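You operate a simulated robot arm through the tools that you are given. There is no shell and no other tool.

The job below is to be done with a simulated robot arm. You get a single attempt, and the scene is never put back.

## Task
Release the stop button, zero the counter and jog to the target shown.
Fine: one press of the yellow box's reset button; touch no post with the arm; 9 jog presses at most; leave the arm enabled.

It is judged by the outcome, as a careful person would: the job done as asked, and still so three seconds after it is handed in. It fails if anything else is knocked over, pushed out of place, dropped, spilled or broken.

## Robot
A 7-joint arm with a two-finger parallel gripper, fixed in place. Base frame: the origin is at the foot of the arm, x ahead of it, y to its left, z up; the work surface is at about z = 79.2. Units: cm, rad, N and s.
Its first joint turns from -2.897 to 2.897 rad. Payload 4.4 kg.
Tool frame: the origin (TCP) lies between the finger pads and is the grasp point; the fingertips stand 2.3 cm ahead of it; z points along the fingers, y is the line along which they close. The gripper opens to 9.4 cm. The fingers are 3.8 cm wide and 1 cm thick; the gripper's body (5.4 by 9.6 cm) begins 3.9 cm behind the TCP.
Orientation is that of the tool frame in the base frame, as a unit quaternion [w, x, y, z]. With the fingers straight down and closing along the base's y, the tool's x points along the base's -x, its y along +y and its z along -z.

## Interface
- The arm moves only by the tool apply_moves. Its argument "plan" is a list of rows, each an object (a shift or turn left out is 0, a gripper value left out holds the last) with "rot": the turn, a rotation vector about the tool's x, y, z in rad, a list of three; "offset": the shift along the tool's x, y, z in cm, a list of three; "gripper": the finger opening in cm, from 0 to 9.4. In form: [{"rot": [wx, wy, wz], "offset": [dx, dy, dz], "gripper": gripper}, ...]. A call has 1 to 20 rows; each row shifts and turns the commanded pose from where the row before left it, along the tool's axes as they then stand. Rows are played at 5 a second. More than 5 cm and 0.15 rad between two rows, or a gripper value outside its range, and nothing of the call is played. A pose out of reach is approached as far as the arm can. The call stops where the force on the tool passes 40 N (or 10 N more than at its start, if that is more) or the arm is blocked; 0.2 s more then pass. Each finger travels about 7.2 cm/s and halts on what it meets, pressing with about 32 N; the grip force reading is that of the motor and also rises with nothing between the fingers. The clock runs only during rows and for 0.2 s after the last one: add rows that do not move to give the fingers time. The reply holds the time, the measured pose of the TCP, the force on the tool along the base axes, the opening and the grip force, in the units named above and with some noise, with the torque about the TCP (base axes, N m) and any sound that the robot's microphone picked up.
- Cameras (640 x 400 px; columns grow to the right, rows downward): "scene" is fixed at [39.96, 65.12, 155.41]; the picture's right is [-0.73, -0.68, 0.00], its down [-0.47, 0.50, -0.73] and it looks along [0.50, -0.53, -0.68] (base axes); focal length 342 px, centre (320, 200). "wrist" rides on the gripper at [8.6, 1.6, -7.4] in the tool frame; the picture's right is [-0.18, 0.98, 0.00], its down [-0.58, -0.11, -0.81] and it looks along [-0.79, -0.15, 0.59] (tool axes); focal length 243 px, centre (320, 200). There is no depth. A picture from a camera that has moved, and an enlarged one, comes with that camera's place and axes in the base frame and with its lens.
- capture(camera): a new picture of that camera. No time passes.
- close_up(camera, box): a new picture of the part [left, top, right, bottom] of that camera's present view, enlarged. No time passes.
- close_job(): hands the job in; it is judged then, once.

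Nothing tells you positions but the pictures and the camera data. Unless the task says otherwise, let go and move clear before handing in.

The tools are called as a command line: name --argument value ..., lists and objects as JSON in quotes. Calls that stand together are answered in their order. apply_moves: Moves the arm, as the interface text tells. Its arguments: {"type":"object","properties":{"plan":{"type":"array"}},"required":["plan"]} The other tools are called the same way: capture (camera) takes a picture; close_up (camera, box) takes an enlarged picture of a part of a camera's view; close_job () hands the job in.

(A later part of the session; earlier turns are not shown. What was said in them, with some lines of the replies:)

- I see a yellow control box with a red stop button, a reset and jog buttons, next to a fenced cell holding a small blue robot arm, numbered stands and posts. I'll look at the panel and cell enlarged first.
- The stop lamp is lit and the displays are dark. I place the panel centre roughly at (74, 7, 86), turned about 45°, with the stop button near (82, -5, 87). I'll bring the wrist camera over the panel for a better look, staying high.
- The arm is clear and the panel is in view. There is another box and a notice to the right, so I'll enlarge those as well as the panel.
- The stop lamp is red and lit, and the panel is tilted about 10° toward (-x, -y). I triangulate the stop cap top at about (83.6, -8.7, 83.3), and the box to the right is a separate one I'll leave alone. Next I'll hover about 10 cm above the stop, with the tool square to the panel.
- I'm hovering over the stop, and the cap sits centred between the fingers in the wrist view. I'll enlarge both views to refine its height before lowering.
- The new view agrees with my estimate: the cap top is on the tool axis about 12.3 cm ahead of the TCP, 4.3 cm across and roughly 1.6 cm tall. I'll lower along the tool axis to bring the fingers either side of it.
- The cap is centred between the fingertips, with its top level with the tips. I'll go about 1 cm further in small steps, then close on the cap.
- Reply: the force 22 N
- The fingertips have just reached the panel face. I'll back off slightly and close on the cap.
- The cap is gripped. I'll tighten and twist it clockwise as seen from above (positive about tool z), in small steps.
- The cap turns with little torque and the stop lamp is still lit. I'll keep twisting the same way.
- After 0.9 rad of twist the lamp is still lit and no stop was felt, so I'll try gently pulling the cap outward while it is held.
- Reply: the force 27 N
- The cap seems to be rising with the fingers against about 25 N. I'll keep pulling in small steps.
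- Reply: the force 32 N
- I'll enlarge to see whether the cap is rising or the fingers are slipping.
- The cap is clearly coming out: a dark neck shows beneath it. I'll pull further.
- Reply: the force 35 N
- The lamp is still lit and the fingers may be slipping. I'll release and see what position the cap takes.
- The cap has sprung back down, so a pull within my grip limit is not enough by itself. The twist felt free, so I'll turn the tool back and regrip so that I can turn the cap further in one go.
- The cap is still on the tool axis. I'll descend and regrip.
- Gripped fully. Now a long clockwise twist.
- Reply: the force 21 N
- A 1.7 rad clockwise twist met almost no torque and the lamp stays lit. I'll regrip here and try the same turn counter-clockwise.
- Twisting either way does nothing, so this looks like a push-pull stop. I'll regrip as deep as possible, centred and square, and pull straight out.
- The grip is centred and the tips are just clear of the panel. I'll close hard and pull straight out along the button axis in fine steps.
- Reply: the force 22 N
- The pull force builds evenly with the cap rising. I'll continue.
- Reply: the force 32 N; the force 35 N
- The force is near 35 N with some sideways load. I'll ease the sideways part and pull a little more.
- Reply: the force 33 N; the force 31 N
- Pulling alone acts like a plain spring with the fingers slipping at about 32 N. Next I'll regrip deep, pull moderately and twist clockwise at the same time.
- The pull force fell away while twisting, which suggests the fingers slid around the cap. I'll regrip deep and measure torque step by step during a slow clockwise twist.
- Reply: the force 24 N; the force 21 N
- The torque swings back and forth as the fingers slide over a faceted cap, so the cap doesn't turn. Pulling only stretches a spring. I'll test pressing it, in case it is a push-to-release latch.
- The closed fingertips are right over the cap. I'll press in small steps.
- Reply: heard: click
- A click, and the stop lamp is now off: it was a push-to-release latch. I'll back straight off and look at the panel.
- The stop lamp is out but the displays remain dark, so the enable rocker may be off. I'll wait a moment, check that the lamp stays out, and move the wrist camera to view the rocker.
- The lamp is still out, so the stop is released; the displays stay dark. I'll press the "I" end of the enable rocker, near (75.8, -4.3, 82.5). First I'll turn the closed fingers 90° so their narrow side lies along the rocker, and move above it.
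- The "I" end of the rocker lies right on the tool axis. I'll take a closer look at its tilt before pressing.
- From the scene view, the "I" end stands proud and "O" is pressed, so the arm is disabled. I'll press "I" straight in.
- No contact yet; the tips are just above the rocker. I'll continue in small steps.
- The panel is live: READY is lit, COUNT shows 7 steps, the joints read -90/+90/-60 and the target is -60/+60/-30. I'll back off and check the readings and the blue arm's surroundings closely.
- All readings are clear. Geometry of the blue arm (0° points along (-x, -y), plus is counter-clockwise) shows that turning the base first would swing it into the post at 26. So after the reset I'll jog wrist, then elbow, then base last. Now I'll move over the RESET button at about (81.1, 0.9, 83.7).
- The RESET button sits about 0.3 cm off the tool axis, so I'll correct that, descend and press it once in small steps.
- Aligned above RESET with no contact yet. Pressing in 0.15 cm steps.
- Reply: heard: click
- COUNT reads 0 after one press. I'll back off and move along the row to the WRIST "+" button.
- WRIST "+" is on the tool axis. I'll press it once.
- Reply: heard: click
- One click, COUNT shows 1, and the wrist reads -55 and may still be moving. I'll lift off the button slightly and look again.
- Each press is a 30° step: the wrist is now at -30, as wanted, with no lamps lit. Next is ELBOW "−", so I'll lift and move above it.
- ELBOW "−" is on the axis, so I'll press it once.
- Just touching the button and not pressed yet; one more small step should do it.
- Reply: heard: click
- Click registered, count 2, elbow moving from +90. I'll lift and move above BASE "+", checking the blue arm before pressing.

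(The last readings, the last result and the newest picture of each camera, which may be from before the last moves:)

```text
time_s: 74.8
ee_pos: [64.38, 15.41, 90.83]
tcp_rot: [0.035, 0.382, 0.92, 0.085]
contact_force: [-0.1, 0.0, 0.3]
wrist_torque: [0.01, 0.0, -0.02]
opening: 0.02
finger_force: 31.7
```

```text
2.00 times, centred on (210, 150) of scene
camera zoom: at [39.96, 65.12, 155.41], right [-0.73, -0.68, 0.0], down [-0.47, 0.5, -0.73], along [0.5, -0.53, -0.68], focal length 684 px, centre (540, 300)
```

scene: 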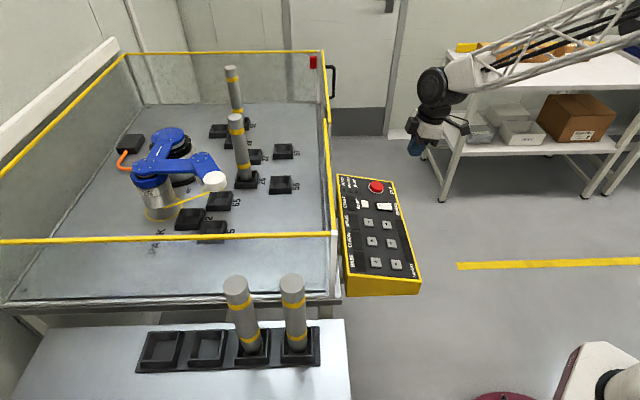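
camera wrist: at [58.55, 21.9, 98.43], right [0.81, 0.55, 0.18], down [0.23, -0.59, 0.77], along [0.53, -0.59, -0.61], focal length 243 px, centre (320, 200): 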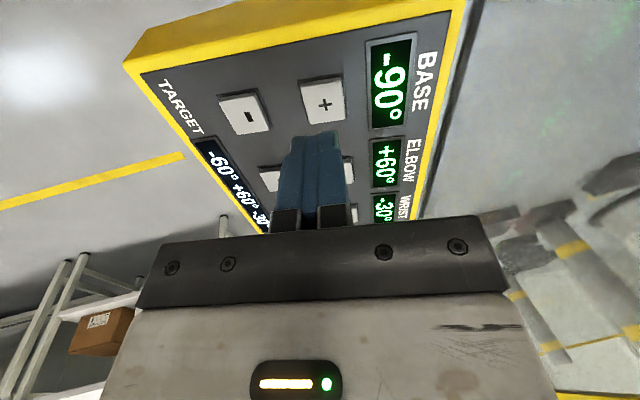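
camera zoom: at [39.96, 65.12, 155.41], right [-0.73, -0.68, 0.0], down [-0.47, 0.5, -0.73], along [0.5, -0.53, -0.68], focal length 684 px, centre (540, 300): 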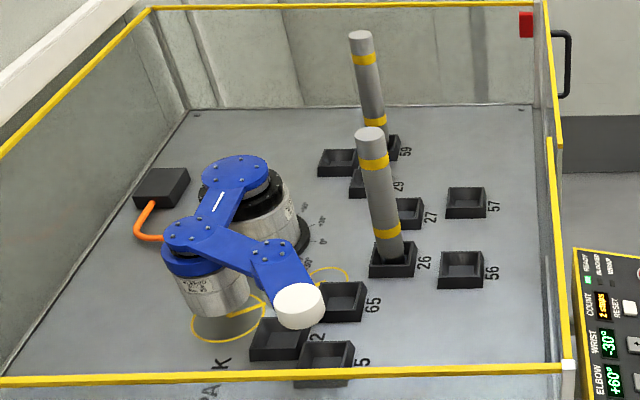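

Elbow now reads +60 and the blue arm is well clear of the posts. Turning the base +30° should leave about 2–3 cm to post 26, so I'll press BASE "+" once.

apply_moves --plan '[{"offset": [-0.2, 0, 2.2]}, {"offset": [0, 0, 1.6]}, {"offset": [0, 0, 0.4]}, {"offset": [0, 0, 0.2]}, {}]'

apply_moves --plan '[{"offset": [0, 0, 0.15]}, {}]'

apply_moves --plan '[{"offset": [0, 0, 0.15]}, {}]'

close_up --camera "scene" --box '[330, 165, 430, 300]'

```text
time_s: 76.0
ee_pos: [65.18, 15.91, 86.52]
tcp_rot: [0.036, 0.382, 0.92, 0.085]
contact_force: [-0.6, -0.1, -0.5]
wrist_torque: [0.05, 0.0, 0.01]
opening: 0.02
finger_force: 32.4
```

```text
time_s: 76.6
ee_pos: [65.21, 16.01, 86.32]
tcp_rot: [0.036, 0.382, 0.92, 0.086]
contact_force: [-0.3, -0.9, -0.2]
wrist_torque: [0.02, 0.0, 0.0]
opening: 0.0
finger_force: 32.0
```

```text
time_s: 77.2
ee_pos: [65.19, 16.16, 86.05]
tcp_rot: [0.036, 0.382, 0.92, 0.085]
contact_force: [0.7, -0.2, 0.1]
wrist_torque: [0.01, 0.01, 0.01]
opening: 0.0
finger_force: 31.9
```

```text
2.96 times, centred on (380, 232) of scene
camera zoom: at [39.96, 65.12, 155.41], right [-0.73, -0.68, 0.0], down [-0.47, 0.5, -0.73], along [0.5, -0.53, -0.68], focal length 1014 px, centre (142, 104)
```

zoom: 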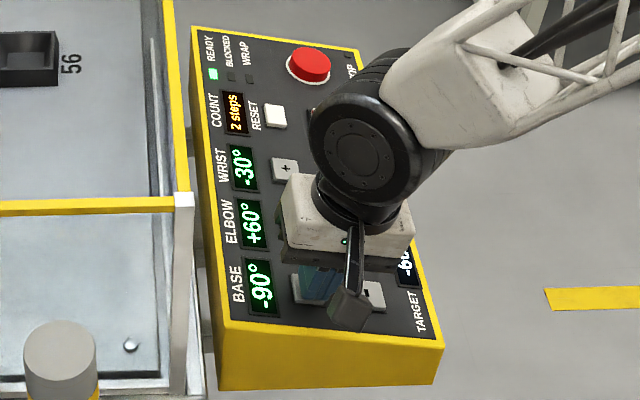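

Not pressed yet; I'll continue in small steps until the click.

apply_moves --plan '[{"offset": [0, 0, 0.15]}, {}]'

close_up --camera "scene" --box '[330, 165, 430, 300]'

```text
time_s: 77.8
ee_pos: [65.25, 15.94, 85.99]
tcp_rot: [0.036, 0.383, 0.919, 0.086]
contact_force: [0.2, 0.9, 2.3]
wrist_torque: [0.01, 0.01, -0.02]
opening: 0.0
finger_force: 32.0
heard: click
```

```text
2.96 times, centred on (380, 232) of scene
camera zoom: at [39.96, 65.12, 155.41], right [-0.73, -0.68, 0.0], down [-0.47, 0.5, -0.73], along [0.5, -0.53, -0.68], focal length 1014 px, centre (142, 104)
```

zoom: 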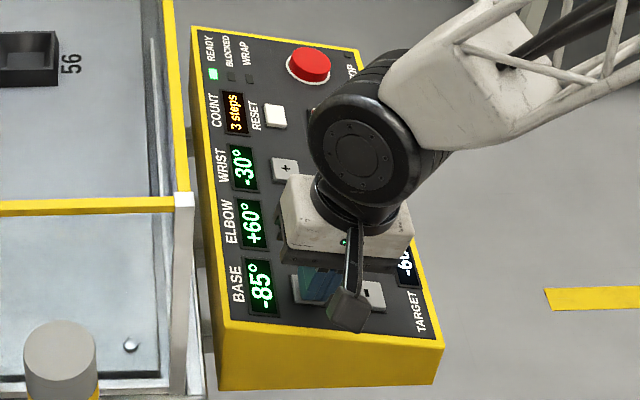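

Click registered and the base is moving. I'll lift well clear of the panel and check the result.

apply_moves --plan '[{"offset": [0, 0, -1.5]}, {"offset": [0, 0, -3.5]}, {"offset": [0, 0, -4]}, {"offset": [0, 0, -4]}, {"offset": [0, -3, -3]}, {"offset": [0, -3, -3]}, {}, {}]'

capture --camera "scene"

close_up --camera "scene" --box '[330, 165, 430, 300]'

close_up --camera "scene" --box '[110, 50, 310, 250]'

capture --camera "wrist"

```text
time_s: 79.6
ee_pos: [58.51, 9.54, 103.48]
tcp_rot: [0.035, 0.382, 0.919, 0.085]
contact_force: [0.0, -0.1, 0.1]
wrist_torque: [0.0, 0.0, 0.0]
opening: 0.0
finger_force: 32.0
```

```text
taken
```

scene: 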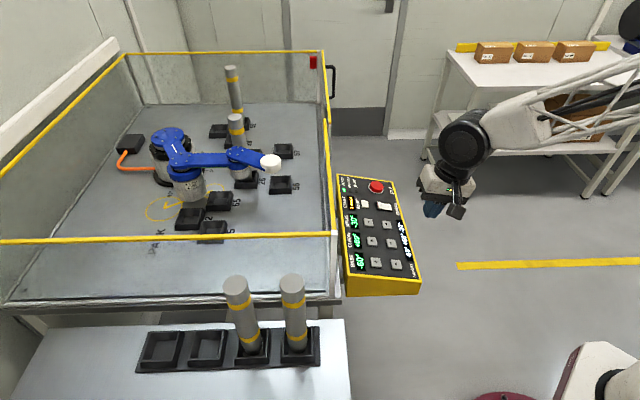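

```text
2.96 times, centred on (380, 232) of scene
camera zoom: at [39.96, 65.12, 155.41], right [-0.73, -0.68, 0.0], down [-0.47, 0.5, -0.73], along [0.5, -0.53, -0.68], focal length 1014 px, centre (142, 104)
```

zoom: 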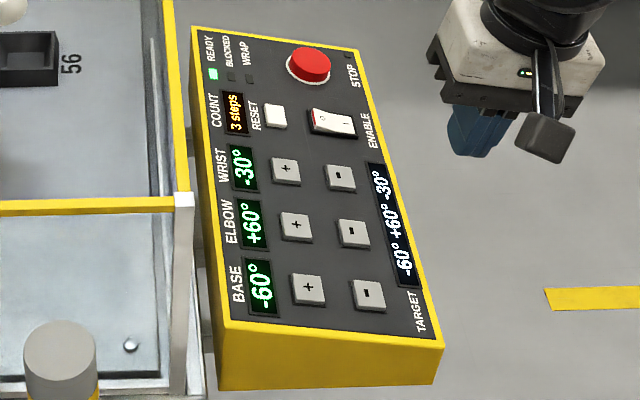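

```text
2.00 times, centred on (210, 150) of scene
camera zoom: at [39.96, 65.12, 155.41], right [-0.73, -0.68, 0.0], down [-0.47, 0.5, -0.73], along [0.5, -0.53, -0.68], focal length 684 px, centre (540, 300)
```

zoom: 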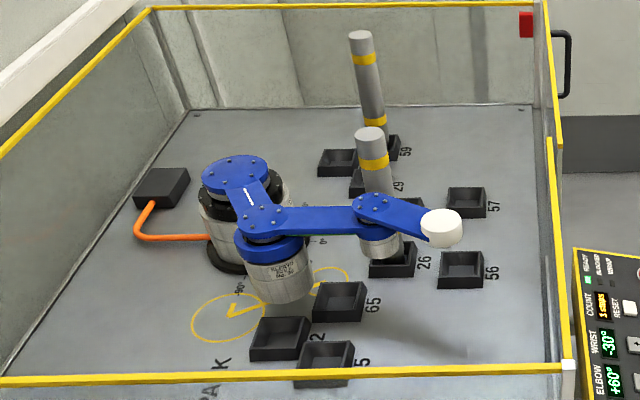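

```text
taken
camera wrist: at [52.61, 15.93, 111.13], right [0.81, 0.55, 0.18], down [0.23, -0.59, 0.77], along [0.53, -0.59, -0.61], focal length 243 px, centre (320, 200)
```

wrist: 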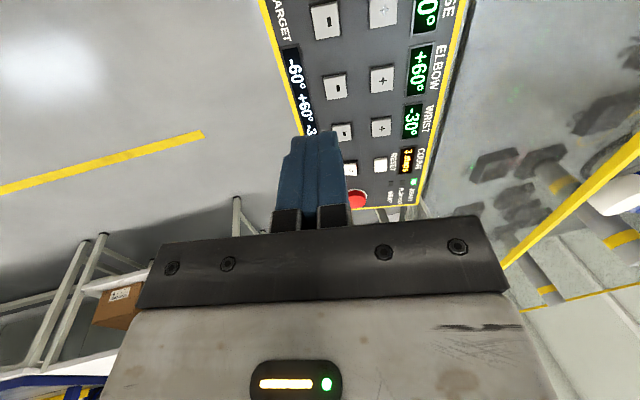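

The panel shows -60/+60/-30, matching the target, with READY lit and the BLOCKED, WRAP and STOP lamps off. The switch is on, it took 3 jog presses after one reset, and both posts are still upright in place. My arm is clear of the panel, so I'm handing the job in.

close_job

```text
The job is handed in.
```

The job is done and handed in. The stop button is released, the counter was zeroed and the blue arm is at the target shown: base -60°, elbow +60°, wrist -30°.

- **Stop button:** It releases with a push. I found that only after trying to twist it and pull it, which had no lasting effect. Its lamp is now off.
- **Enable:** The switch was off, so I turned it on to bring the panel up. It is still on and READY is lit.
- **Counter:** One press of the yellow box's reset took it from 7 to 0. It now reads 3, from the jog presses that followed.
- **Jogging:** I used 3 of the 9 allowed presses, in the order wrist +, elbow −, base +. I left the base until last because turning it first would have swung the blue arm into the post at 26.
- **Posts:** The BLOCKED lamp was off at every check, and both posts in the cell are still upright in place.

My gripper is clear of the panel. It finished closed and empty.
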